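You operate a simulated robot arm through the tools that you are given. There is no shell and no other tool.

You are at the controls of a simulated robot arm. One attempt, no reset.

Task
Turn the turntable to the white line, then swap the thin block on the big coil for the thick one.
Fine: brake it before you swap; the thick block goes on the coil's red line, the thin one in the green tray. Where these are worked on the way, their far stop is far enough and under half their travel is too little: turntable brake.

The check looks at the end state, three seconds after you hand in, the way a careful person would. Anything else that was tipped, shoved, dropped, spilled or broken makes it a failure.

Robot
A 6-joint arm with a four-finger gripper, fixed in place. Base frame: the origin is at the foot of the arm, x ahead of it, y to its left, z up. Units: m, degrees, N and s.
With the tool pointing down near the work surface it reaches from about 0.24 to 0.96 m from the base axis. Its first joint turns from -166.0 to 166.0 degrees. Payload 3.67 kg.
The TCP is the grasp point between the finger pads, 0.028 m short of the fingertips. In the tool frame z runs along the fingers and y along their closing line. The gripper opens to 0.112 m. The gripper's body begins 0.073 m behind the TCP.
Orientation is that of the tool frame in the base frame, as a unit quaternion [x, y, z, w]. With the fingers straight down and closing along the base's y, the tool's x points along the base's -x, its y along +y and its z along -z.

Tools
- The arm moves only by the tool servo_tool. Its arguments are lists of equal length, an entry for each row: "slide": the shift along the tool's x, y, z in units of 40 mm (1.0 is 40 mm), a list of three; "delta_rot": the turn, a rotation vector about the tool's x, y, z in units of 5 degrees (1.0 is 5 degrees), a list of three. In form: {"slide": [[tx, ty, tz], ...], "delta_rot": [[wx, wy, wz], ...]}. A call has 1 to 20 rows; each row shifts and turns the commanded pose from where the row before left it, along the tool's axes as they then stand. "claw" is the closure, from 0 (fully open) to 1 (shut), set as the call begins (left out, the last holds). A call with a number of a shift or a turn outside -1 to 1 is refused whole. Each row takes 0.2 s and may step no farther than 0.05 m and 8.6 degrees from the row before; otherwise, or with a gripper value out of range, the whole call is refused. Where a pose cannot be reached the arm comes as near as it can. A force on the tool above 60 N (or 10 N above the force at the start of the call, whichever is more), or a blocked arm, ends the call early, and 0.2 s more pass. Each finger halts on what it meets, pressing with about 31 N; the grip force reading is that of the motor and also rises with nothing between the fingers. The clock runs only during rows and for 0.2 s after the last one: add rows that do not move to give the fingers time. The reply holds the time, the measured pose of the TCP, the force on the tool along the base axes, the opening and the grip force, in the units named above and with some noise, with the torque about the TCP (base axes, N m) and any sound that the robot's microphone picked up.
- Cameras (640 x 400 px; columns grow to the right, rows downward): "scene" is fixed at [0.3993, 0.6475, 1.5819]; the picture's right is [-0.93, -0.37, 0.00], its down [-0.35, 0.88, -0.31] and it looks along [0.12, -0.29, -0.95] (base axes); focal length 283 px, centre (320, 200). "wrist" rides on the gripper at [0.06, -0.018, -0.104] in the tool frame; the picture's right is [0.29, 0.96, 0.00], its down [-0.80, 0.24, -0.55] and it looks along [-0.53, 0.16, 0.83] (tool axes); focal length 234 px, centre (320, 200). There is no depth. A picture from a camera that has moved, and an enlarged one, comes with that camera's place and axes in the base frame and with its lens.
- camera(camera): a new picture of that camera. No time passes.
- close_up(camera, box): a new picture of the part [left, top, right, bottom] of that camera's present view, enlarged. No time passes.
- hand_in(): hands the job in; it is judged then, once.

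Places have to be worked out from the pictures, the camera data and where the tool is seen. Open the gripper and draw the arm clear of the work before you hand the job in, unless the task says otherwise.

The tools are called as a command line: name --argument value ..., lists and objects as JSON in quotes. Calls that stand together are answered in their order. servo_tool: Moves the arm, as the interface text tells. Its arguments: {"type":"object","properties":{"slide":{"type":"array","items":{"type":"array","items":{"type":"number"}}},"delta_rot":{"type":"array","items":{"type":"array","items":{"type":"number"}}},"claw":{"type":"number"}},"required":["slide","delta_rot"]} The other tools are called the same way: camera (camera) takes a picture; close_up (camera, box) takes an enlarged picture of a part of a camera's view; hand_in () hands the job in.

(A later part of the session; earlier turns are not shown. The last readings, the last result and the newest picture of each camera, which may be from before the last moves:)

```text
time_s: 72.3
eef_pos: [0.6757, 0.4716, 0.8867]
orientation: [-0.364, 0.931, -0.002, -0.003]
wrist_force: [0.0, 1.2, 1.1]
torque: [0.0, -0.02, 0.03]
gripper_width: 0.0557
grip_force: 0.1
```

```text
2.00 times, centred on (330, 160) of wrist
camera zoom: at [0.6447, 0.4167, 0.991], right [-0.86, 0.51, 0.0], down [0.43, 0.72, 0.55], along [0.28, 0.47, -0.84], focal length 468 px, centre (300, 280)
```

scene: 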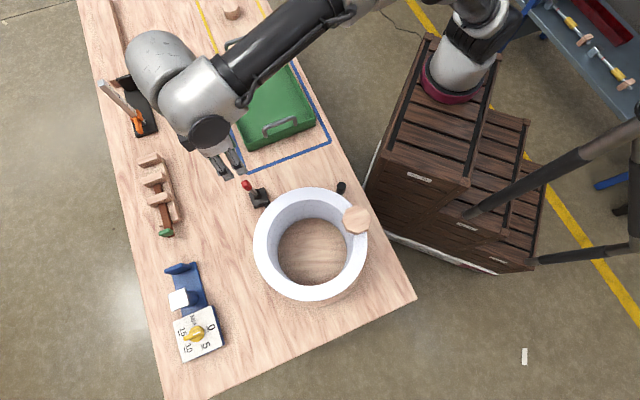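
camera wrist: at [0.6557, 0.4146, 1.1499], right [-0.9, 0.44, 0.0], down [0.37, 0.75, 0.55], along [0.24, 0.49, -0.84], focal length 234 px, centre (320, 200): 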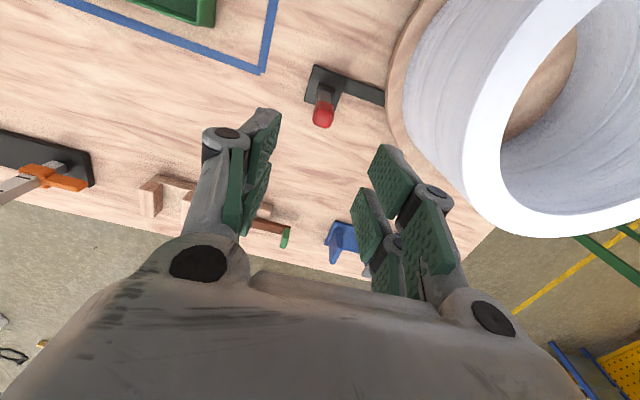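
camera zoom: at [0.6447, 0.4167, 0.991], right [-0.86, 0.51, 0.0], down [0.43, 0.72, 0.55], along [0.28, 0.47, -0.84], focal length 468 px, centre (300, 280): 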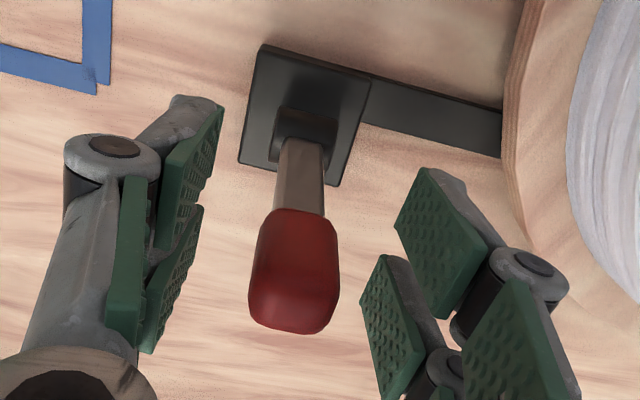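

The red grip is now centred within about 1.5 mm. I close and bring the lever down along its arc in two stages.

servo_tool --slide '[[0, 0, 0], [0, 0, 0], [0, 0, 0], [0, 0, 0]]' --delta_rot '[[0, 0, 0], [0, 0, 0], [0, 0, 0], [0, 0, 0]]' --claw 0.95

servo_tool --slide '[[-0.2145, 0, 0.0345], [-0.2095, 0, 0.057], [-0.2025, 0, 0.0785], [-0.193, 0, 0.099], [-0.182, 0, 0.119], [0, 0, 0]]' --delta_rot '[[0, 0, 0], [0, 0, 0], [0, 0, 0], [0, 0, 0], [0, 0, 0], [0, 0, 0]]'

close_up --camera "wrist" --box '[220, 60, 440, 260]'

close_up --camera "scene" --box '[180, 140, 290, 230]'

```text
time_s: 73.3
eef_pos: [0.676, 0.4698, 0.8858]
orientation: [-0.364, 0.931, -0.001, -0.002]
wrist_force: [4.0, -3.9, -0.9]
torque: [-0.02, -0.02, 0.79]
gripper_width: 0.0215
grip_force: 44.9
```

```text
time_s: 74.7
eef_pos: [0.7041, 0.499, 0.8719]
orientation: [-0.364, 0.931, -0.001, -0.001]
wrist_force: [-21.4, 1.3, 6.7]
torque: [-1.01, 0.72, 0.97]
gripper_width: 0.0212
grip_force: 44.9
```

```text
2.00 times, centred on (330, 160) of wrist
camera zoom: at [0.6732, 0.4439, 0.9758], right [-0.86, 0.51, 0.0], down [0.42, 0.72, 0.55], along [0.28, 0.48, -0.83], focal length 468 px, centre (300, 280)
```

zoom: 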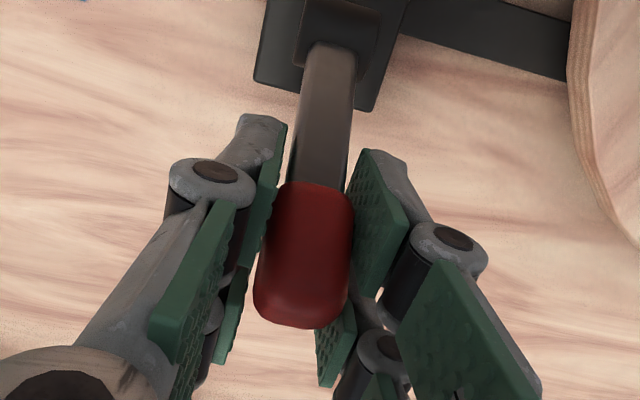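

```text
4.44 times, centred on (235, 185) of scene
camera zoom: at [0.3993, 0.6475, 1.5819], right [-0.93, -0.37, 0.0], down [-0.35, 0.88, -0.31], along [0.12, -0.29, -0.95], focal length 1256 px, centre (698, 267)
```

zoom: 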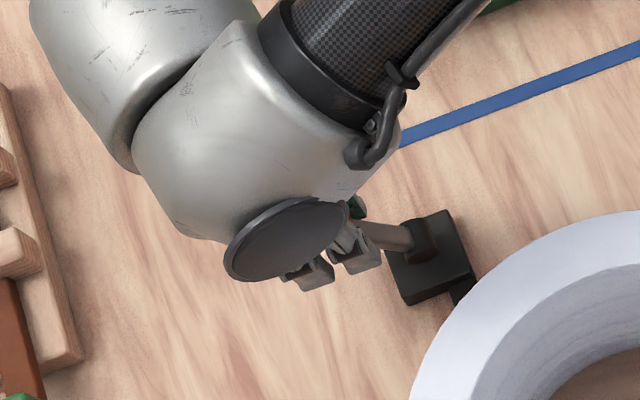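

The lever follows down, now about halfway. I continue to its lower stop.

servo_tool --slide '[[-0.168, 0.01, 0.137], [-0.153, 0.01, 0.154], [-0.136, 0.01, 0.169], [-0.1175, 0.01, 0.1825], [-0.098, 0, 0.194], [-0.077, 0, 0.203], [0, 0, 0]]' --delta_rot '[[0, 0, 0], [0, 0, 0], [0, 0, 0], [0, 0, 0], [0, 0, 0], [0, 0, 0], [0, 0, 0]]'

close_up --camera "wrist" --box '[220, 0, 440, 260]'

```text
time_s: 76.3
eef_pos: [0.7253, 0.5212, 0.8274]
orientation: [-0.364, 0.931, -0.001, -0.001]
wrist_force: [-6.1, 11.9, 13.8]
torque: [-0.87, 0.57, 0.69]
gripper_width: 0.0215
grip_force: 44.8
```

```text
1.54 times, centred on (330, 130) of wrist
camera zoom: at [0.6954, 0.4658, 0.9323], right [-0.86, 0.51, 0.0], down [0.42, 0.72, 0.55], along [0.28, 0.47, -0.83], focal length 360 px, centre (305, 308)
```

zoom: 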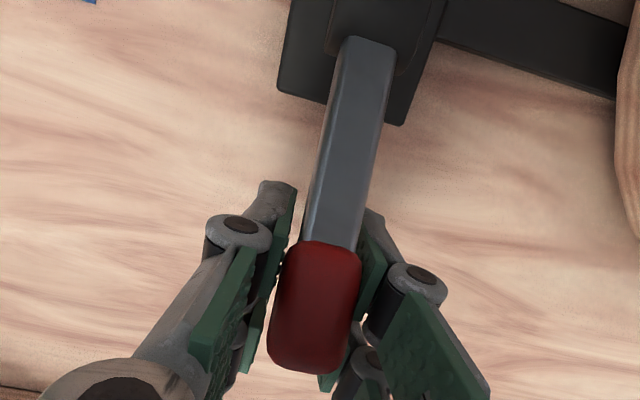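

The lever is near its original position with 14 N pushing back. I release, lift a little, close the fingers and press down on the grip from above to seat it at the stop.

servo_tool --slide '[[0, 0, 0], [0, 0, 0], [0, 0, -0.4], [0, 0, -0.9], [0, 0, -0.9], [0, 0, -0.5], [0, 0, 0]]' --delta_rot '[[0, 0, 0], [0, 0, 0], [0, 0, 0], [0, 0, 0], [0, 0, 0], [0, 0, 0], [0, 0, 0]]' --claw 0.5

close_up --camera "wrist" --box '[220, 0, 440, 260]'

close_up --camera "scene" --box '[180, 140, 290, 230]'

```text
time_s: 77.9
eef_pos: [0.727, 0.5204, 0.9357]
orientation: [-0.364, 0.931, -0.001, -0.003]
wrist_force: [-1.4, -0.2, -0.4]
torque: [-0.01, 0.0, 0.02]
gripper_width: 0.056
grip_force: 0.1
```

```text
1.54 times, centred on (330, 130) of wrist
camera zoom: at [0.6967, 0.4655, 1.0407], right [-0.86, 0.51, 0.0], down [0.43, 0.72, 0.55], along [0.28, 0.47, -0.84], focal length 360 px, centre (305, 308)
```

zoom: 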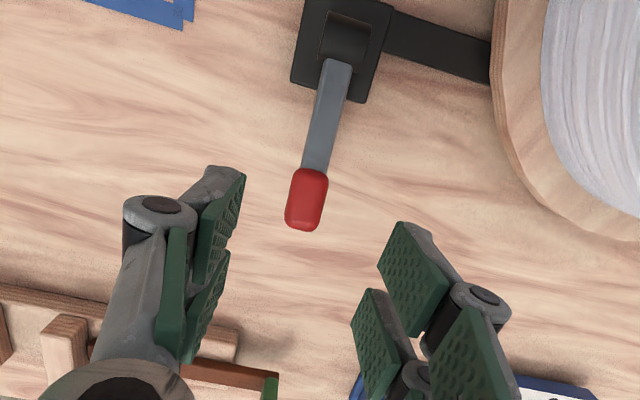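

```text
4.44 times, centred on (235, 185) of scene
camera zoom: at [0.3993, 0.6475, 1.5819], right [-0.93, -0.37, 0.0], down [-0.35, 0.88, -0.31], along [0.12, -0.29, -0.95], focal length 1256 px, centre (698, 267)
```

zoom: 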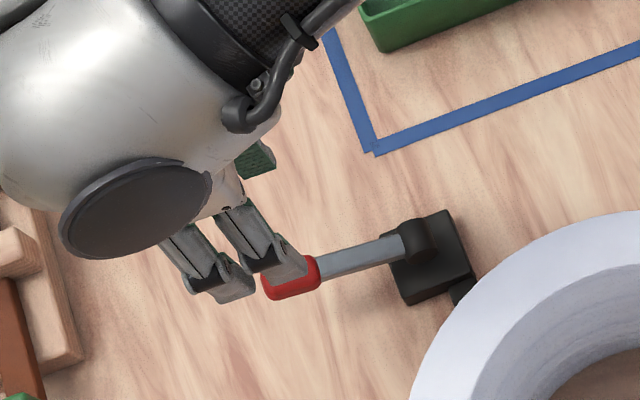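

The lever is back where it started in the picture. I press it down gently from above with closed fingers to be sure it is seated.

servo_tool --slide '[[0, 0, 0], [0, 0, 0], [0, 0, 0], [0, 0, 0.5], [0, 0, 0.5], [0, 0, 0.5], [0, 0, 0.05], [0, 0, 0.05], [0, 0, 0.05], [0, 0, 0.05], [0, 0, 0]]' --delta_rot '[[0, 0, 0], [0, 0, 0], [0, 0, 0], [0, 0, 0], [0, 0, 0], [0, 0, 0], [0, 0, 0], [0, 0, 0], [0, 0, 0], [0, 0, 0], [0, 0, 0]]' --claw 1

close_up --camera "wrist" --box '[220, 0, 440, 260]'

```text
time_s: 80.3
eef_pos: [0.7257, 0.5203, 0.8675]
orientation: [-0.364, 0.931, -0.001, -0.002]
wrist_force: [-0.3, 0.5, -0.1]
torque: [0.0, 0.02, 0.06]
gripper_width: 0.0
grip_force: 31.3
```

```text
1.54 times, centred on (330, 130) of wrist
camera zoom: at [0.6959, 0.4654, 0.972], right [-0.86, 0.51, 0.0], down [0.43, 0.72, 0.55], along [0.28, 0.47, -0.84], focal length 360 px, centre (305, 308)
```

zoom: 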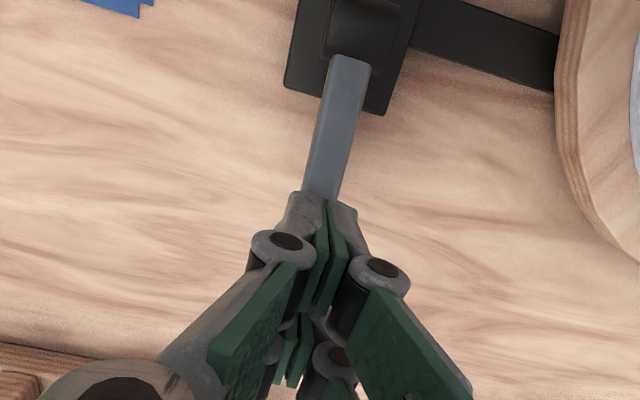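

No contact yet at z=0.8675. I keep pressing down in small steps until the force rises.

servo_tool --slide '[[0, 0, 0.05], [0, 0, 0.05], [0, 0, 0.05], [0, 0, 0.05], [0, 0, 0]]' --delta_rot '[[0, 0, 0], [0, 0, 0], [0, 0, 0], [0, 0, 0], [0, 0, 0]]'

```text
time_s: 81.5
eef_pos: [0.7268, 0.521, 0.8616]
orientation: [-0.364, 0.931, -0.001, -0.001]
wrist_force: [1.8, -0.8, 25.2]
torque: [0.3, -0.34, -0.03]
gripper_width: 0.0057
grip_force: 35.9
```

25 N of resistance now. I press 2 mm further to see whether it is a firm stop.

servo_tool --slide '[[0, 0, 0.03], [0, 0, 0.03], [0, 0, 0]]' --delta_rot '[[0, 0, 0], [0, 0, 0], [0, 0, 0]]'

```text
time_s: 82.3
eef_pos: [0.7266, 0.5214, 0.8618]
orientation: [-0.364, 0.931, 0.001, 0.001]
wrist_force: [5.8, -2.7, 50.1]
torque: [0.59, -0.8, -0.01]
gripper_width: 0.0059
grip_force: 36.3
```

The lever does not yield at 50 N, so the brake is firmly on at its stop. I lift off and travel over to the thin block, which should now be near (0.383, 0.481).

servo_tool --slide '[[0, 0, -0.5], [0, 0, -0.95], [0, 0, -0.95], [0, 0, -0.95], [0, 0, -0.95], [0, 0, -0.95], [0, 0, -0.5], [0.875, 0.6375, 0], [0.875, 0.6375, 0], [0.875, 0.6375, 0], [0.875, 0.6375, 0], [0.875, 0.6375, 0], [0.875, 0.6375, 0], [0.875, 0.6375, 0], [0.875, 0.6375, 0], [0, 0, 0]]' --delta_rot '[[0, 0, 0], [0, 0, 0], [0, 0, 0], [0, 0, 0], [0, 0, 0], [0, 0, 0], [0, 0, 0], [0, 0, 0], [0, 0, 0], [0, 0, 0], [0, 0, 0], [0, 0, 0], [0, 0, 0], [0, 0, 0], [0, 0, 0], [0, 0, 0]]'

servo_tool --slide '[[0, 0, 0], [0, 0, 0], [0, 0, 0], [0, 0, 0], [0, 0, 0], [0, 0, 0], [0, 0, 0], [0, 0, 0], [0, 0, 0], [0, 0, 0], [0, 0, 0], [0, 0, 0], [0, 0, 0], [0, 0, 0], [0, 0, 0], [0, 0, 0], [0, 0, 0], [0, 0, 0]]' --delta_rot '[[0, 0, 1], [0, 0, 1], [0, 0, 1], [0, 0, 1], [0, 0, 1], [0, 0, 1], [0, 0, 1], [0, 0, 1], [0, 0, 1], [0, 0, 1], [0, 0, 1], [0, 0, 1], [0, 0, 1], [0, 0, 1], [0, 0, 1], [0, 0, 1], [0, 0, 1], [0, 0, 0]]' --claw 0

camera --camera "wrist"

camera --camera "scene"

```text
time_s: 85.7
eef_pos: [0.3817, 0.479, 1.0886]
orientation: [-0.364, 0.931, -0.001, -0.003]
wrist_force: [0.4, 0.8, 0.1]
torque: [-0.01, -0.02, -0.01]
gripper_width: 0.0
grip_force: 36.3
```

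```text
time_s: 89.5
eef_pos: [0.3823, 0.4809, 1.0887]
orientation: [0.362, 0.932, -0.002, -0.001]
wrist_force: [-0.3, 0.2, 0.0]
torque: [-0.03, -0.01, -0.02]
gripper_width: 0.112
grip_force: 0.1
```

```text
taken
camera wrist: at [0.328, 0.5069, 1.1936], right [0.43, 0.9, -0.01], down [0.75, -0.36, 0.55], along [0.5, -0.24, -0.83], focal length 234 px, centre (320, 200)
```

wrist: 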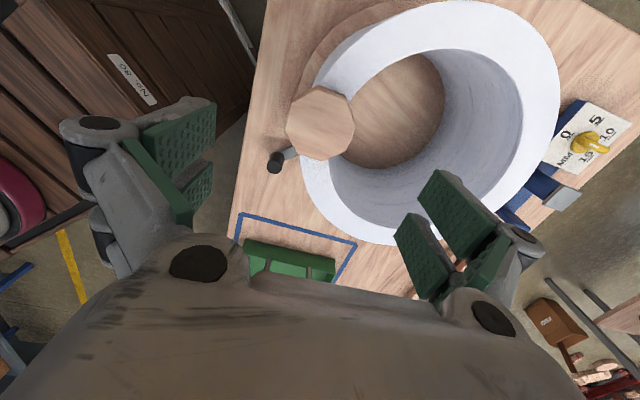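

```text
taken
```

scene: 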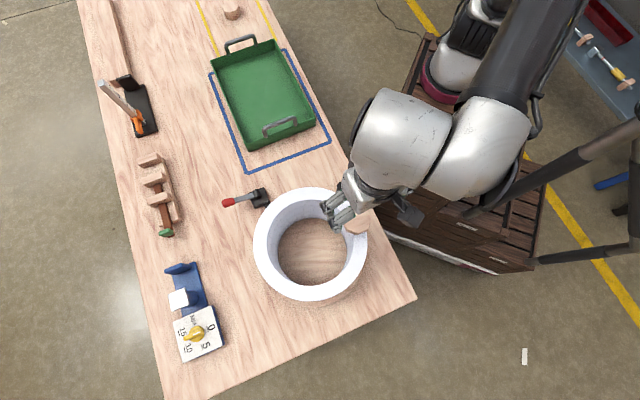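

The thin block is in view between the fingers; I enlarge it to refine its centre, facing and the rim height.

close_up --camera "wrist" --box '[260, 60, 400, 190]'

close_up --camera "scene" --box '[300, 170, 400, 270]'

```text
3.08 times, centred on (330, 125) of wrist
camera zoom: at [0.328, 0.5069, 1.1936], right [0.43, 0.9, -0.01], down [0.75, -0.36, 0.55], along [0.5, -0.24, -0.83], focal length 720 px, centre (289, 431)
```

zoom: 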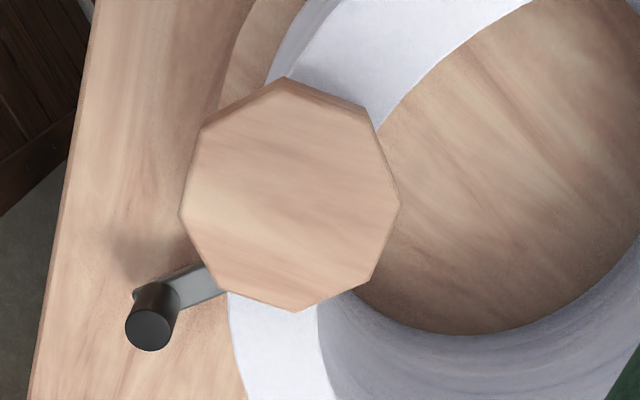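

```text
4.00 times, centred on (350, 220) of scene
camera zoom: at [0.3993, 0.6475, 1.5819], right [-0.93, -0.37, 0.0], down [-0.35, 0.88, -0.31], along [0.12, -0.29, -0.95], focal length 1130 px, centre (200, 120)
```

zoom: 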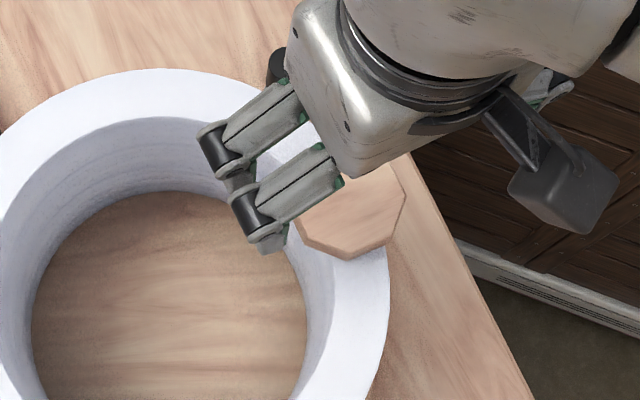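

The thin block is centred at (0.381, 0.482) with flats facing my closing line, which is radial to the coil, so both fingers pass clear of the rim. I lower to its mid-height.

servo_tool --slide '[[0.04, 0, 0.71], [0, 0, 0.71], [0, 0, 0.71], [0, 0, 0.68], [0, 0, 0]]' --delta_rot '[[0, 0, 0], [0, 0, 0], [0, 0, 0], [0, 0, 0], [0, 0, 0]]' --claw 0

close_up --camera "wrist" --box '[180, 40, 480, 280]'

```text
time_s: 90.7
eef_pos: [0.3797, 0.4817, 0.9768]
orientation: [0.36, 0.933, -0.004, 0.0]
wrist_force: [-0.5, 0.6, 0.9]
torque: [-0.02, 0.02, 0.01]
gripper_width: 0.1119
grip_force: 0.1
```

```text
1.67 times, centred on (330, 160) of wrist
camera zoom: at [0.3254, 0.5081, 1.0812], right [0.43, 0.9, -0.01], down [0.75, -0.36, 0.55], along [0.5, -0.24, -0.83], focal length 390 px, centre (303, 267)
```

zoom: 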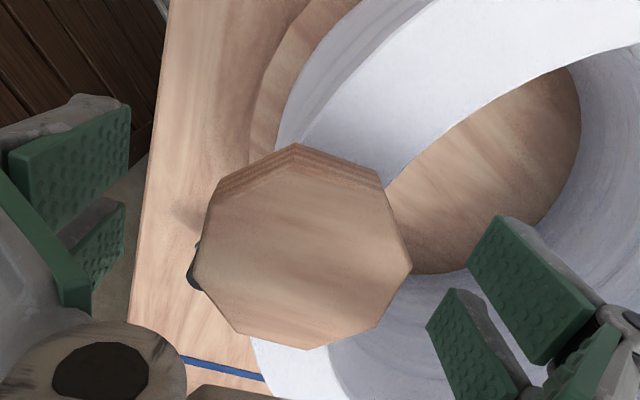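

The block is centred exactly between the fingers. I close on it.

servo_tool --slide '[[0, 0, 0], [0, 0, 0], [0, 0, 0], [0, 0, 0]]' --delta_rot '[[0, 0, 0], [0, 0, 0], [0, 0, 0], [0, 0, 0]]' --claw 0.7

servo_tool --slide '[[0, 0, -0.2], [0, 0, -0.4], [0, 0, -0.8], [0, 0, -0.8], [0, 0, 0]]' --delta_rot '[[0, 0, 0], [0, 0, 0], [0, 0, 0], [0, 0, 0], [0, 0, 0]]'

camera --camera "wrist"

close_up --camera "scene" --box '[230, 160, 430, 310]'

```text
time_s: 91.7
eef_pos: [0.3803, 0.4823, 0.976]
orientation: [0.361, 0.933, -0.002, -0.002]
wrist_force: [0.4, -0.6, 2.2]
torque: [0.01, -0.04, -0.06]
gripper_width: 0.0586
grip_force: 31.2
```

```text
time_s: 92.9
eef_pos: [0.3832, 0.4799, 1.0656]
orientation: [0.361, 0.932, -0.002, -0.001]
wrist_force: [0.4, 0.0, -1.5]
torque: [0.01, 0.01, 0.02]
gripper_width: 0.0594
grip_force: 30.7
```

```text
taken
camera wrist: at [0.3277, 0.5071, 1.17], right [0.43, 0.9, 0.0], down [0.75, -0.36, 0.55], along [0.5, -0.24, -0.83], focal length 234 px, centre (320, 200)
```

wrist: 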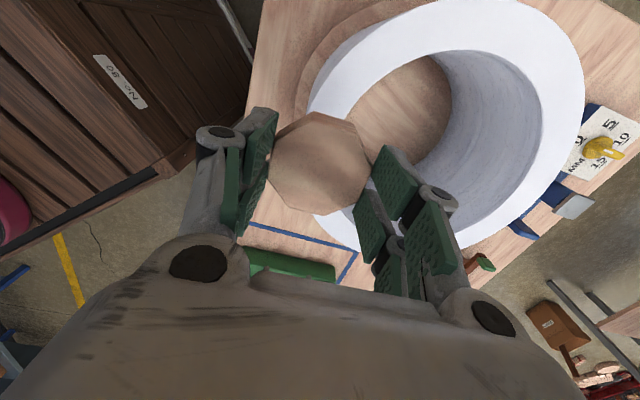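

```text
2.67 times, centred on (330, 235) of scene
camera zoom: at [0.3993, 0.6475, 1.5819], right [-0.93, -0.37, 0.0], down [-0.35, 0.88, -0.31], along [0.12, -0.29, -0.95], focal length 754 px, centre (293, 107)
```

zoom: 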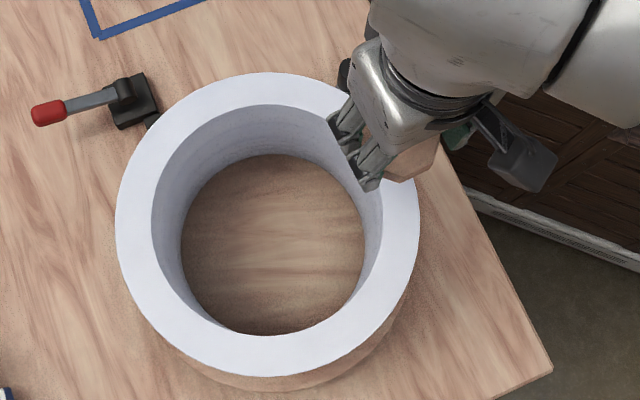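

The block came up cleanly (opening 0.059). Since my fingertips reach 16 mm below its underside, I set it back on the rim, re-grip higher so the tips are flush with its bottom, and can then set it down gently in the tray.

servo_tool --slide '[[0, 0, 0.7], [0, 0, 0.7], [0, 0, 0.5], [0, 0, 0.2], [0, 0, 0.08], [0, 0, 0]]' --delta_rot '[[0, 0, 0], [0, 0, 0], [0, 0, 0], [0, 0, 0], [0, 0, 0], [0, 0, 0]]'

close_up --camera "wrist" --box '[180, 40, 480, 280]'

```text
time_s: 94.3
eef_pos: [0.3816, 0.4813, 0.9783]
orientation: [0.361, 0.932, -0.001, -0.001]
wrist_force: [3.0, 1.2, 23.5]
torque: [0.01, -0.14, 0.02]
gripper_width: 0.0585
grip_force: 31.6
```

```text
1.67 times, centred on (330, 160) of wrist
camera zoom: at [0.3264, 0.5077, 1.0825], right [0.43, 0.9, 0.0], down [0.75, -0.36, 0.55], along [0.5, -0.24, -0.83], focal length 390 px, centre (303, 267)
```

zoom: 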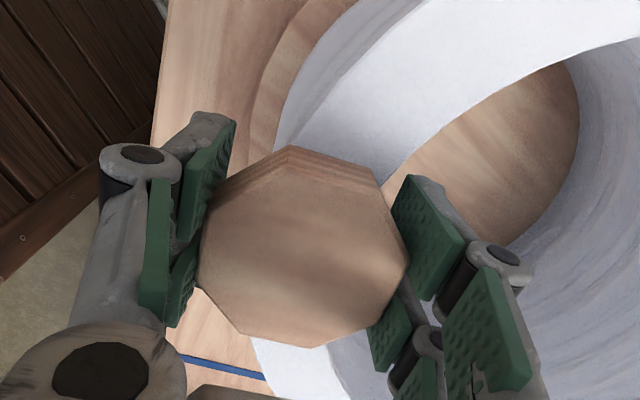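

The block is seated on the rim (23 N upward). I open slightly, raise 16 mm and re-grip.

servo_tool --slide '[[0, 0, -0.04], [0, 0, 0], [0, 0, 0]]' --delta_rot '[[0, 0, 0], [0, 0, 0], [0, 0, 0]]' --claw 0.36

servo_tool --slide '[[0, 0, -0.2], [0, 0, -0.16], [0, 0, 0], [0, 0, 0]]' --delta_rot '[[0, 0, 0], [0, 0, 0], [0, 0, 0], [0, 0, 0]]'

servo_tool --slide '[[0, 0, 0], [0, 0, 0], [0, 0, 0]]' --delta_rot '[[0, 0, 0], [0, 0, 0], [0, 0, 0]]' --claw 0.75

close_up --camera "wrist" --box '[180, 40, 480, 280]'

```text
time_s: 95.1
eef_pos: [0.3813, 0.4815, 0.9783]
orientation: [0.361, 0.933, -0.003, -0.001]
wrist_force: [-0.3, 0.5, 0.7]
torque: [0.01, 0.0, -0.02]
gripper_width: 0.0715
grip_force: 0.1
```

```text
time_s: 96.1
eef_pos: [0.3811, 0.4818, 0.9926]
orientation: [0.361, 0.933, -0.003, -0.001]
wrist_force: [0.1, 0.4, 0.3]
torque: [-0.02, -0.02, -0.07]
gripper_width: 0.0716
grip_force: 0.1
```

```text
time_s: 96.9
eef_pos: [0.3805, 0.4823, 0.9925]
orientation: [0.36, 0.933, -0.002, -0.001]
wrist_force: [0.8, -0.9, 1.3]
torque: [-0.02, 0.01, -0.02]
gripper_width: 0.0592
grip_force: 30.8
```

```text
1.67 times, centred on (330, 160) of wrist
camera zoom: at [0.326, 0.5077, 1.0976], right [0.43, 0.9, 0.0], down [0.75, -0.36, 0.55], along [0.5, -0.24, -0.83], focal length 390 px, centre (303, 267)
```

zoom: 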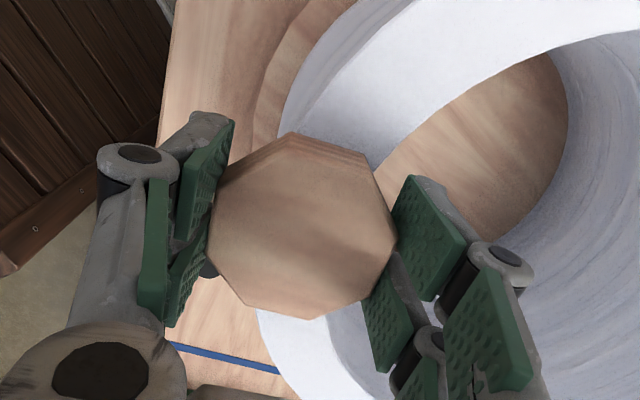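

Re-gripped with the tips flush to the block's bottom. I lift it and carry it high over to the tray centre near (0.80, 0.14), then look back for the red line.

servo_tool --slide '[[0, 0, -0.3], [0, 0, -0.9], [0, 0, -0.9], [0, 0, -0.7], [-0.964, 0.054, 0], [-0.964, 0.054, 0], [-0.964, 0.054, 0], [-0.964, 0.054, 0], [-0.964, 0.054, 0], [-0.964, 0.054, 0], [-0.964, 0.054, 0], [-0.964, 0.054, 0], [-0.964, 0.054, 0], [-0.964, 0.054, 0], [-0.964, 0.054, 0], [-0.964, 0.054, 0], [-0.964, 0.054, 0], [-0.964, 0.054, 0], [0, 0, 0]]' --delta_rot '[[0, 0, 0], [0, 0, 0], [0, 0, 0], [0, 0, 0], [0, 0, 0], [0, 0, 0], [0, 0, 0], [0, 0, 0], [0, 0, 0], [0, 0, 0], [0, 0, 0], [0, 0, 0], [0, 0, 0], [0, 0, 0], [0, 0, 0], [0, 0, 0], [0, 0, 0], [0, 0, 0], [0, 0, 0]]'

camera --camera "wrist"

camera --camera "scene"

close_up --camera "scene" --box '[300, 170, 400, 270]'

```text
time_s: 100.9
eef_pos: [0.8039, 0.1417, 1.1053]
orientation: [0.361, 0.932, -0.003, -0.001]
wrist_force: [0.1, 1.4, -1.1]
torque: [-0.03, -0.05, 0.0]
gripper_width: 0.0592
grip_force: 30.7
```

```text
taken
camera wrist: at [0.7487, 0.1681, 1.2104], right [0.43, 0.9, -0.01], down [0.75, -0.36, 0.55], along [0.5, -0.24, -0.83], focal length 234 px, centre (320, 200)
```

wrist: 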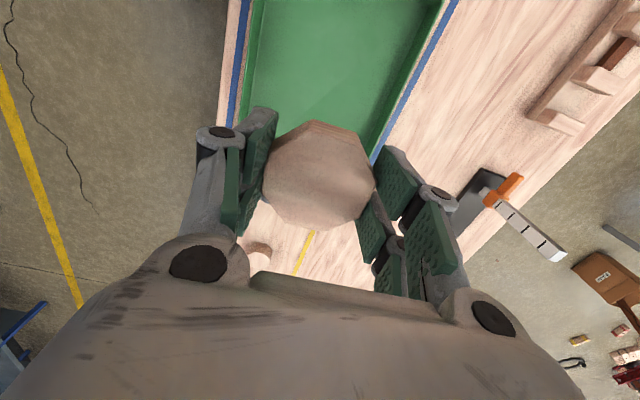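

```text
taken
```

scene: 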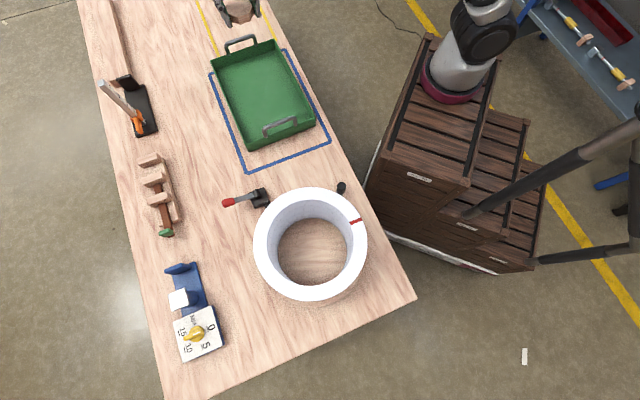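

```text
4.00 times, centred on (350, 220) of scene
camera zoom: at [0.3993, 0.6475, 1.5819], right [-0.93, -0.37, 0.0], down [-0.35, 0.88, -0.31], along [0.12, -0.29, -0.95], focal length 1130 px, centre (200, 120)
```

zoom: 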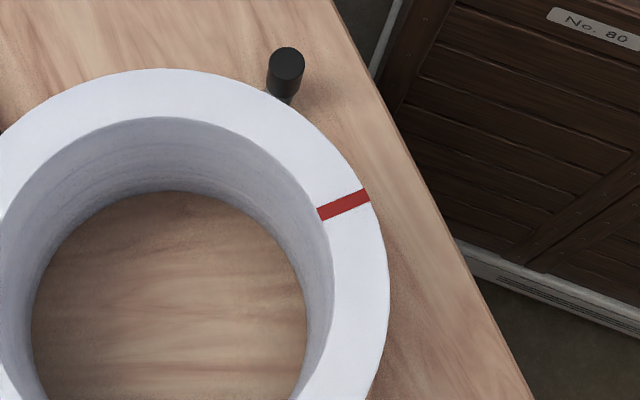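

The red line shows on the rim at about (0.380, 0.476), mid radius. The block hangs over the tray's middle; I lower it toward the tray floor.

servo_tool --slide '[[0, 0, 0.95], [0, 0, 0.95], [0, 0, 0.95], [0, 0, 0.95], [0, 0, 0.95], [0, 0, 0.95], [0, 0, 0.9], [0, 0, 0.5], [0, 0, 0]]' --delta_rot '[[0, 0, 0], [0, 0, 0], [0, 0, 0], [0, 0, 0], [0, 0, 0], [0, 0, 0], [0, 0, 0], [0, 0, 0], [0, 0, 0]]'

camera --camera "wrist"

camera --camera "scene"

```text
time_s: 102.9
eef_pos: [0.8025, 0.1407, 0.8183]
orientation: [0.361, 0.933, -0.002, -0.001]
wrist_force: [-0.2, 0.4, -0.4]
torque: [-0.04, 0.02, 0.01]
gripper_width: 0.0592
grip_force: 30.9
```

```text
taken
camera wrist: at [0.7464, 0.1669, 0.9233], right [0.43, 0.9, 0.0], down [0.75, -0.36, 0.55], along [0.5, -0.24, -0.83], focal length 234 px, centre (320, 200)
```

wrist: 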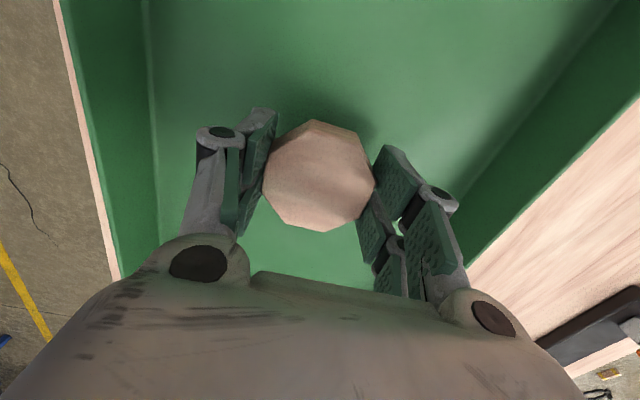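

```text
taken
```

scene: 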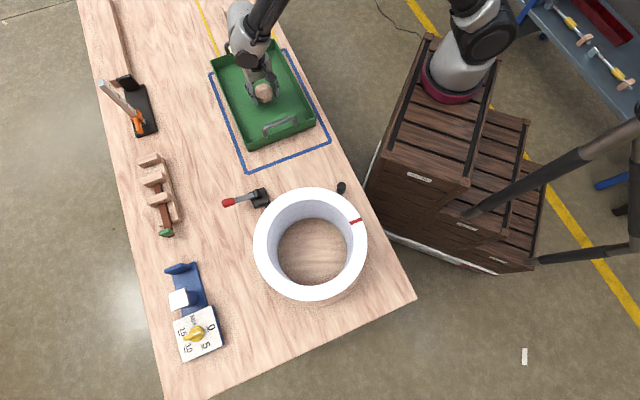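

The block is inside the tray, well clear of the walls, with no contact yet. I lower in 3 mm steps until it touches the floor.

servo_tool --slide '[[0, 0, 0.15], [0, 0, 0.12], [0, 0, 0.1], [0, 0, 0.08], [0, 0, 0.05], [0, 0, 0]]' --delta_rot '[[0, 0, 0], [0, 0, 0], [0, 0, 0], [0, 0, 0], [0, 0, 0], [0, 0, 0]]'

```text
time_s: 104.3
eef_pos: [0.801, 0.1399, 0.8017]
orientation: [0.361, 0.932, -0.002, -0.001]
wrist_force: [0.1, -0.2, -0.5]
torque: [-0.02, 0.01, 0.0]
gripper_width: 0.0592
grip_force: 30.6
```

servo_tool --slide '[[0, 0, 0.06], [0, 0, 0.06], [0, 0, 0.06], [0, 0, 0]]' --delta_rot '[[0, 0, 0], [0, 0, 0], [0, 0, 0], [0, 0, 0]]'

```text
time_s: 105.3
eef_pos: [0.8007, 0.1402, 0.7927]
orientation: [0.36, 0.933, -0.003, -0.001]
wrist_force: [0.1, 0.2, -0.3]
torque: [0.04, -0.03, -0.01]
gripper_width: 0.0593
grip_force: 31.1
```

Still free at z=0.7927; I continue in smaller steps.

servo_tool --slide '[[0, 0, 0.05], [0, 0, 0.05], [0, 0, 0]]' --delta_rot '[[0, 0, 0], [0, 0, 0], [0, 0, 0]]'

close_up --camera "wrist" --box '[180, 40, 480, 280]'

```text
time_s: 106.1
eef_pos: [0.8018, 0.1396, 0.7902]
orientation: [0.361, 0.932, -0.003, 0.0]
wrist_force: [-4.3, -4.9, 15.8]
torque: [0.34, -0.3, 0.03]
gripper_width: 0.0592
grip_force: 31.2
```

```text
1.67 times, centred on (330, 160) of wrist
camera zoom: at [0.7456, 0.1657, 0.895], right [0.43, 0.9, 0.0], down [0.75, -0.36, 0.55], along [0.5, -0.24, -0.83], focal length 390 px, centre (303, 267)
```

zoom: 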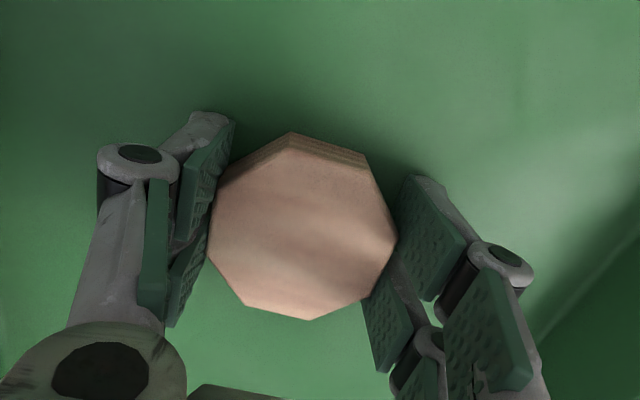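

Contact with the tray floor (16 N) at z=0.790. I ease up a hair, open to release the block and lift away.

servo_tool --slide '[[0, 0, -0.04], [0, 0, 0], [0, 0, 0], [0, 0, 0]]' --delta_rot '[[0, 0, 0], [0, 0, 0], [0, 0, 0], [0, 0, 0]]' --claw 0.2

servo_tool --slide '[[0, 0, -0.4], [0, 0, -0.8], [0, 0, -0.95], [0, 0, -0.95], [0, 0, -0.95], [0, 0, -0.95], [0, 0, -0.95], [0, 0, 0]]' --delta_rot '[[0, 0, 0], [0, 0, 0], [0, 0, 0], [0, 0, 0], [0, 0, 0], [0, 0, 0], [0, 0, 0], [0, 0, 0]]'

camera --camera "wrist"

camera --camera "scene"

```text
time_s: 107.1
eef_pos: [0.8014, 0.1397, 0.7907]
orientation: [0.361, 0.933, -0.002, -0.002]
wrist_force: [0.4, 0.5, -0.2]
torque: [0.01, 0.0, -0.01]
gripper_width: 0.0896
grip_force: 0.1
```

```text
time_s: 108.9
eef_pos: [0.8014, 0.1412, 1.0291]
orientation: [0.361, 0.933, -0.002, -0.002]
wrist_force: [-0.5, 1.0, 0.0]
torque: [0.01, 0.01, 0.0]
gripper_width: 0.0895
grip_force: 0.2
```

```text
taken
camera wrist: at [0.7464, 0.1674, 1.1339], right [0.43, 0.9, -0.01], down [0.75, -0.36, 0.55], along [0.5, -0.24, -0.83], focal length 234 px, centre (320, 200)
```

wrist: 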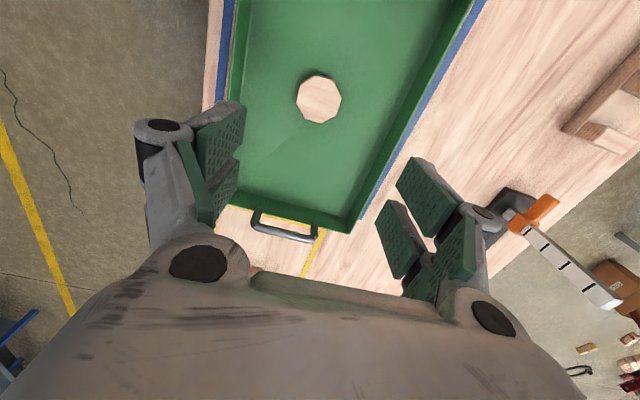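

```text
taken
```

scene: 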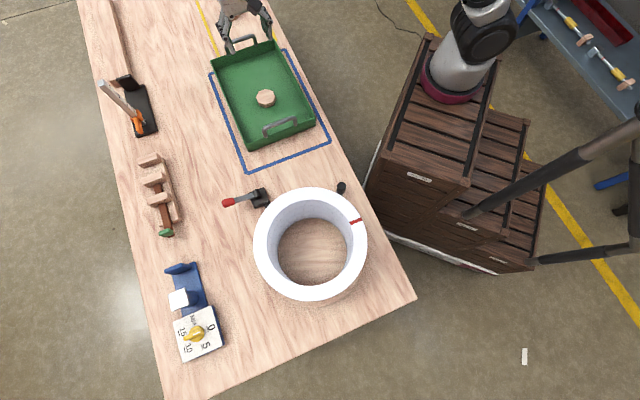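

The thin block lies flat in the tray. Now for the thick block: I yaw to put the fingers across its flats, tilt 40° outward, and move to hover over it.

servo_tool --slide '[[0, 0, -0.3], [0, 0, -0.3], [0, 0, 0], [0, 0, 0], [0, 0, 0], [0, 0, 0], [0, 0, 0], [0, 0, 0], [0, 0, 0], [0, 0, 0], [0, 0, 0], [0, 0, 0], [0, 0, 0]]' --delta_rot '[[0, 0, -0.97], [0, 0, -0.97], [0, 0, -0.97], [0, 0, -0.97], [0, -1, 0], [0, -1, 0], [0, -1, 0], [0, -1, 0], [0, -1, 0], [0, -1, 0], [0, -1, 0], [0, -1, 0], [0, 0, 0]]' --claw 0

servo_tool --slide '[[-0.532, -0.446, 0.869], [-0.532, -0.446, 0.869], [-0.532, -0.446, 0.869], [-0.532, -0.446, 0.869], [-0.532, -0.446, 0.869], [-0.532, -0.446, 0.869], [-0.532, -0.446, 0.869], [-0.532, -0.446, 0.869], [-0.532, -0.446, 0.869], [-0.532, -0.446, 0.869], [0, 0, 0]]' --delta_rot '[[0, 0, 0], [0, 0, 0], [0, 0, 0], [0, 0, 0], [0, 0, 0], [0, 0, 0], [0, 0, 0], [0, 0, 0], [0, 0, 0], [0, 0, 0], [0, 0, 0]]'

camera --camera "wrist"

camera --camera "scene"

```text
time_s: 111.7
eef_pos: [0.8024, 0.1406, 1.0539]
orientation: [0.186, 0.921, -0.069, 0.334]
wrist_force: [0.6, -0.1, -0.1]
torque: [0.01, 0.0, 0.02]
gripper_width: 0.1122
grip_force: 0.1
```

```text
time_s: 114.1
eef_pos: [1.0885, -0.1746, 0.9217]
orientation: [0.186, 0.922, -0.07, 0.333]
wrist_force: [0.1, 0.5, -0.5]
torque: [-0.01, 0.01, -0.03]
gripper_width: 0.1119
grip_force: 0.0
```

```text
taken
camera wrist: at [0.9796, -0.1485, 0.9637], right [0.17, 0.97, -0.19], down [0.33, 0.12, 0.93], along [0.93, -0.22, -0.3], focal length 234 px, centre (320, 200)
```

wrist: 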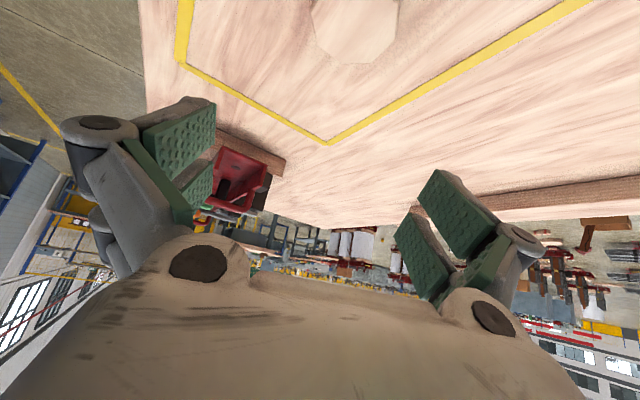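

```text
taken
```

scene: 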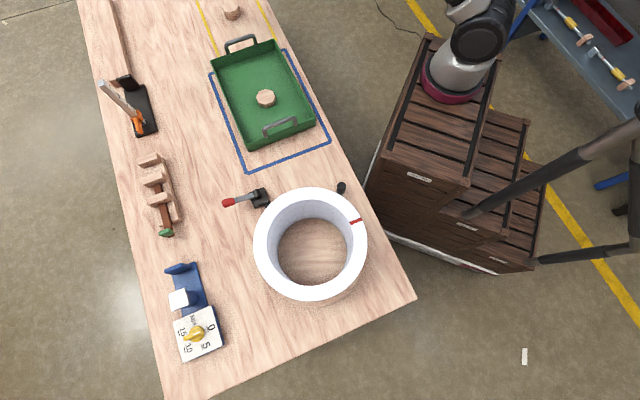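

I lower straight down another 80 mm to get a good close view of the block between the fingers.

servo_tool --slide '[[0.643, 0, 0.766], [0.643, 0, 0.766], [0, 0, 0]]' --delta_rot '[[0, 0, 0], [0, 0, 0], [0, 0, 0]]'

camera --camera "wrist"

close_up --camera "scene" --box '[190, 0, 290, 60]'

```text
time_s: 114.9
eef_pos: [1.0905, -0.1717, 0.8412]
orientation: [0.186, 0.922, -0.069, 0.333]
wrist_force: [-0.1, 0.0, 0.3]
torque: [0.04, -0.01, 0.0]
gripper_width: 0.1121
grip_force: 0.0
```

```text
taken
camera wrist: at [0.9793, -0.1458, 0.8832], right [0.17, 0.97, -0.19], down [0.33, 0.12, 0.94], along [0.93, -0.22, -0.3], focal length 234 px, centre (320, 200)
```

wrist: 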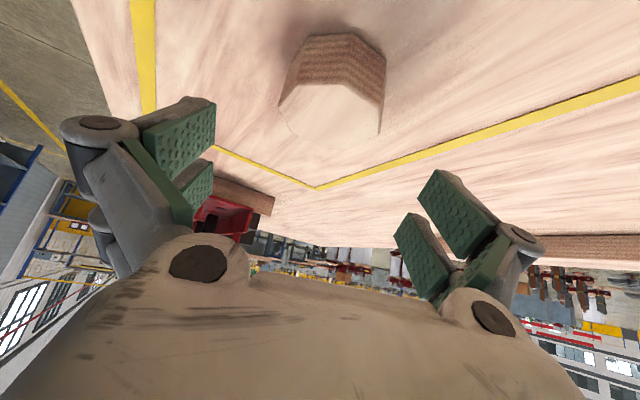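

```text
6.40 times, centred on (240, 30) of scene
camera zoom: at [0.3993, 0.6475, 1.5819], right [-0.93, -0.37, 0.0], down [-0.35, 0.88, -0.31], along [0.12, -0.29, -0.95], focal length 1809 px, centre (832, 1288)
```

zoom: 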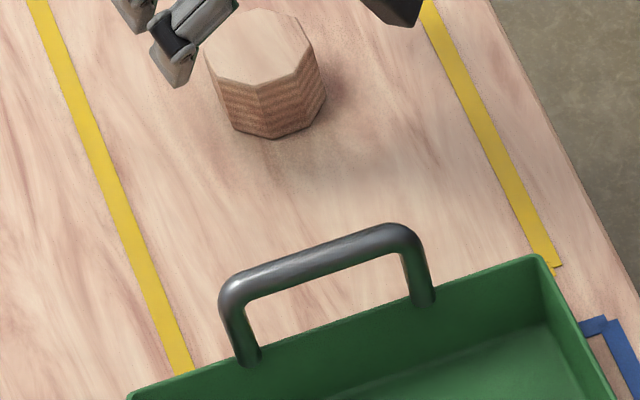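

close_up --camera "wrist" --box '[250, 10, 410, 170]'

```text
2.50 times, centred on (330, 90) of wrist
camera zoom: at [0.9793, -0.1458, 0.8832], right [0.17, 0.97, -0.19], down [0.33, 0.12, 0.94], along [0.93, -0.22, -0.3], focal length 585 px, centre (295, 475)
```

zoom: 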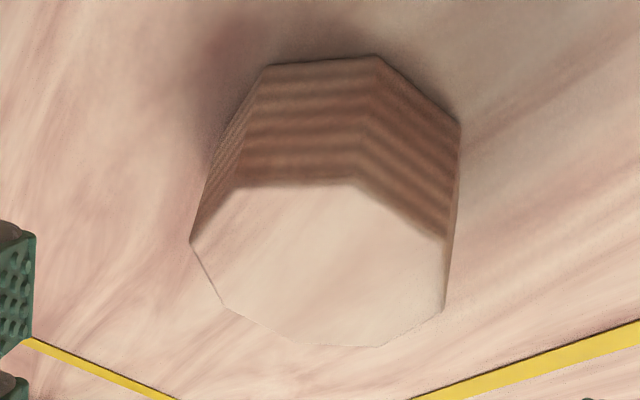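

From this view the block's corners give a centre near (1.100, -0.180) and flats facing 2°/47°/92°, so closing along base y fits. I yaw +23° about the vertical keeping the tilt, and shift sideways 8 mm.

servo_tool --slide '[[0, 0, 0], [0, 0, 0], [0, 0, 0], [0, 0, 0], [0, 0, 0], [-0.03, -0.195, 0.024], [0, 0, 0]]' --delta_rot '[[-0.589, 0, -0.708], [-0.589, 0, -0.708], [-0.589, 0, -0.708], [-0.589, 0, -0.708], [-0.589, 0, -0.708], [0, 0, 0], [0, 0, 0]]'

close_up --camera "wrist" --box '[220, 0, 440, 180]'

close_up --camera "scene" --box '[190, 0, 290, 60]'

```text
time_s: 116.5
eef_pos: [1.0885, -0.1819, 0.8424]
orientation: [0.075, 0.937, -0.031, 0.339]
wrist_force: [0.4, 0.7, 0.4]
torque: [-0.02, -0.01, 0.02]
gripper_width: 0.1121
grip_force: 0.1
out of reach, approached as far as the arm can: row 4, 5
```

```text
2.22 times, centred on (330, 90) of wrist
camera zoom: at [0.976, -0.183, 0.8856], right [-0.07, 0.98, -0.19], down [0.3, 0.2, 0.93], along [0.95, 0.01, -0.3], focal length 520 px, centre (298, 444)
```

zoom: 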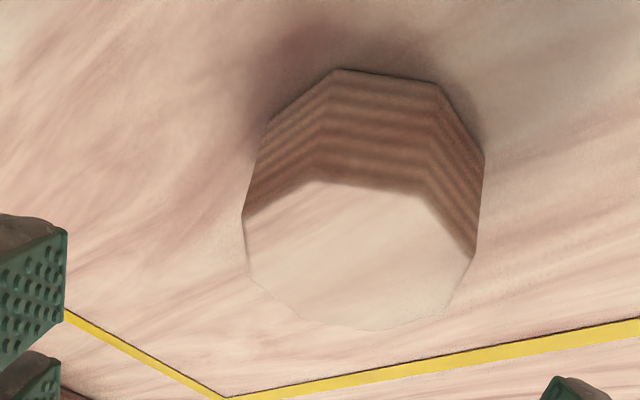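

```text
6.40 times, centred on (240, 30) of scene
camera zoom: at [0.3993, 0.6475, 1.5819], right [-0.93, -0.37, 0.0], down [-0.35, 0.88, -0.31], along [0.12, -0.29, -0.95], focal length 1809 px, centre (832, 1288)
```

zoom: 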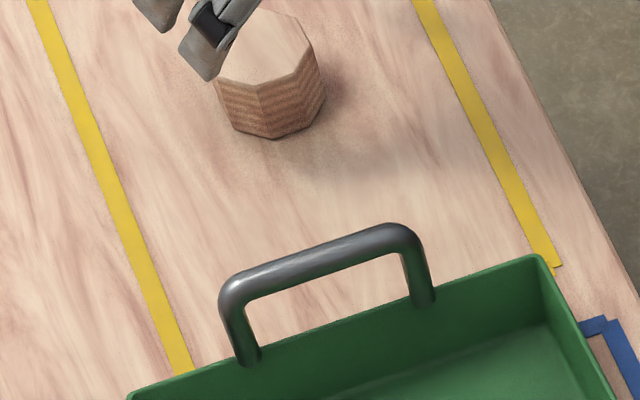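

That turn ran into the reach limit and stopped at about 81°. I add 5° more outward tilt, which buys reach, and see what orientation results.

servo_tool --slide '[[0, 0, 0], [0, 0, 0], [0, 0, 0]]' --delta_rot '[[0, -0.5, 0], [0, -0.5, 0], [0, 0, 0]]'

camera --camera "wrist"

```text
time_s: 117.3
eef_pos: [1.0887, -0.182, 0.8428]
orientation: [0.074, 0.937, -0.03, 0.339]
wrist_force: [-0.7, 0.2, 0.6]
torque: [0.02, 0.01, 0.03]
gripper_width: 0.1118
grip_force: 0.0
out of reach, approached as far as the arm can: row 2
```

```text
taken
camera wrist: at [0.976, -0.1828, 0.8856], right [-0.07, 0.98, -0.19], down [0.3, 0.2, 0.93], along [0.95, 0.01, -0.3], focal length 234 px, centre (320, 200)
```

wrist: 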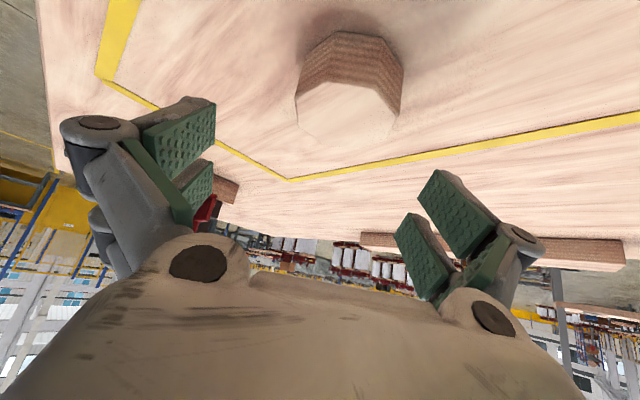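

The orientation did not change, so this is a joint limit rather than distance. I try the other flat instead: turning back so the closing line is near 47°.

servo_tool --slide '[[0, 0, 0], [0, 0, 0], [0, 0, 0], [0, 0, 0], [0, 0, 0], [0, 0, 0], [0, 0, 0], [0, 0, 0]]' --delta_rot '[[0.616, 0, 0.738], [0.616, 0, 0.738], [0.616, 0, 0.738], [0.616, 0, 0.738], [0.616, 0, 0.738], [0.616, 0, 0.738], [0.616, 0, 0.738], [0, 0, 0]]'

camera --camera "wrist"

camera --camera "scene"

```text
time_s: 119.1
eef_pos: [1.0882, -0.183, 0.8429]
orientation: [0.342, 0.876, -0.128, 0.316]
wrist_force: [-0.2, 0.1, -0.3]
torque: [0.0, -0.01, 0.01]
gripper_width: 0.1118
grip_force: 0.1
```

```text
taken
camera wrist: at [0.9943, -0.12, 0.8849], right [0.49, 0.85, -0.19], down [0.36, 0.01, 0.93], along [0.8, -0.52, -0.3], focal length 234 px, centre (320, 200)
```

wrist: 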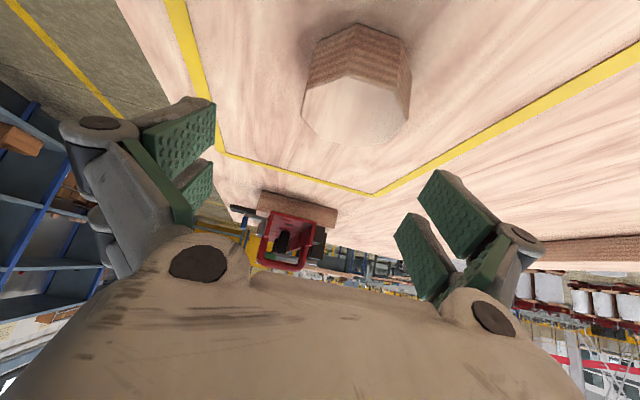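

```text
taken
```

scene: 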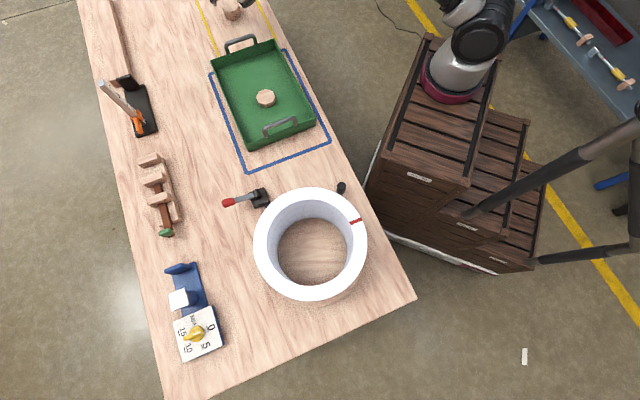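

That orientation is reached without trouble: closing line at 47°, tilt 40°. I enlarge the view to check the block's flats and centre in this frame.

close_up --camera "wrist" --box '[270, 0, 450, 170]'

```text
2.35 times, centred on (360, 85) of wrist
camera zoom: at [0.9943, -0.12, 0.8849], right [0.49, 0.85, -0.19], down [0.36, 0.01, 0.93], along [0.8, -0.52, -0.3], focal length 551 px, centre (226, 471)
```

zoom: 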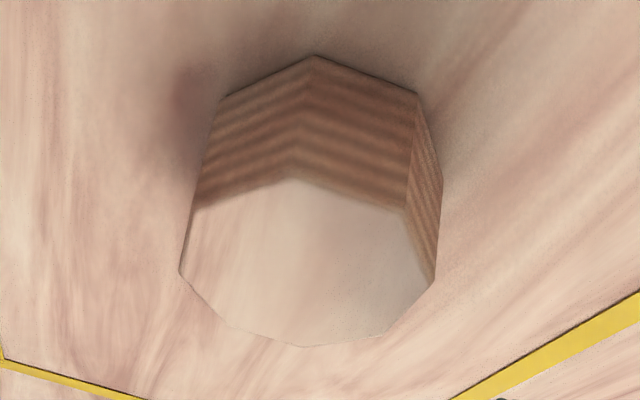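

The block's centre is (1.1005, -0.1795) with flats squarely facing the fingers now. I shift 11 mm along the closing line and lower vertically to z≈0.80.

servo_tool --slide '[[0, 0.275, 0], [0.23, 0.003, 0.275], [0.23, 0.003, 0.275], [0.23, 0.003, 0.275], [0, 0, 0]]' --delta_rot '[[0, 0, 0], [0, 0, 0], [0, 0, 0], [0, 0, 0], [0, 0, 0]]'

camera --camera "wrist"

close_up --camera "scene" --box '[190, 0, 290, 60]'

```text
time_s: 120.3
eef_pos: [1.0947, -0.1732, 0.801]
orientation: [0.342, 0.876, -0.127, 0.317]
wrist_force: [-0.8, -0.2, -0.4]
torque: [0.0, 0.03, -0.04]
gripper_width: 0.1119
grip_force: 0.0
```

```text
taken
camera wrist: at [1.0017, -0.1108, 0.8424], right [0.49, 0.85, -0.19], down [0.36, 0.01, 0.93], along [0.8, -0.52, -0.3], focal length 234 px, centre (320, 200)
```

wrist: 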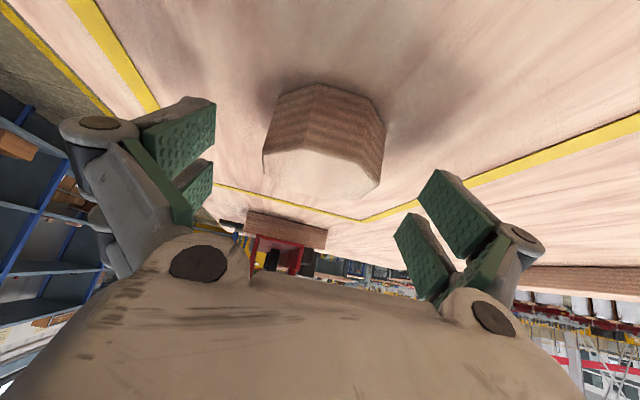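

```text
6.40 times, centred on (240, 30) of scene
camera zoom: at [0.3993, 0.6475, 1.5819], right [-0.93, -0.37, 0.0], down [-0.35, 0.88, -0.31], along [0.12, -0.29, -0.95], focal length 1809 px, centre (832, 1288)
```

zoom: 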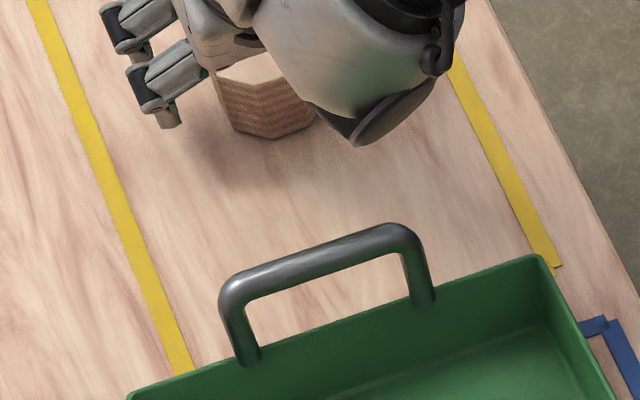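

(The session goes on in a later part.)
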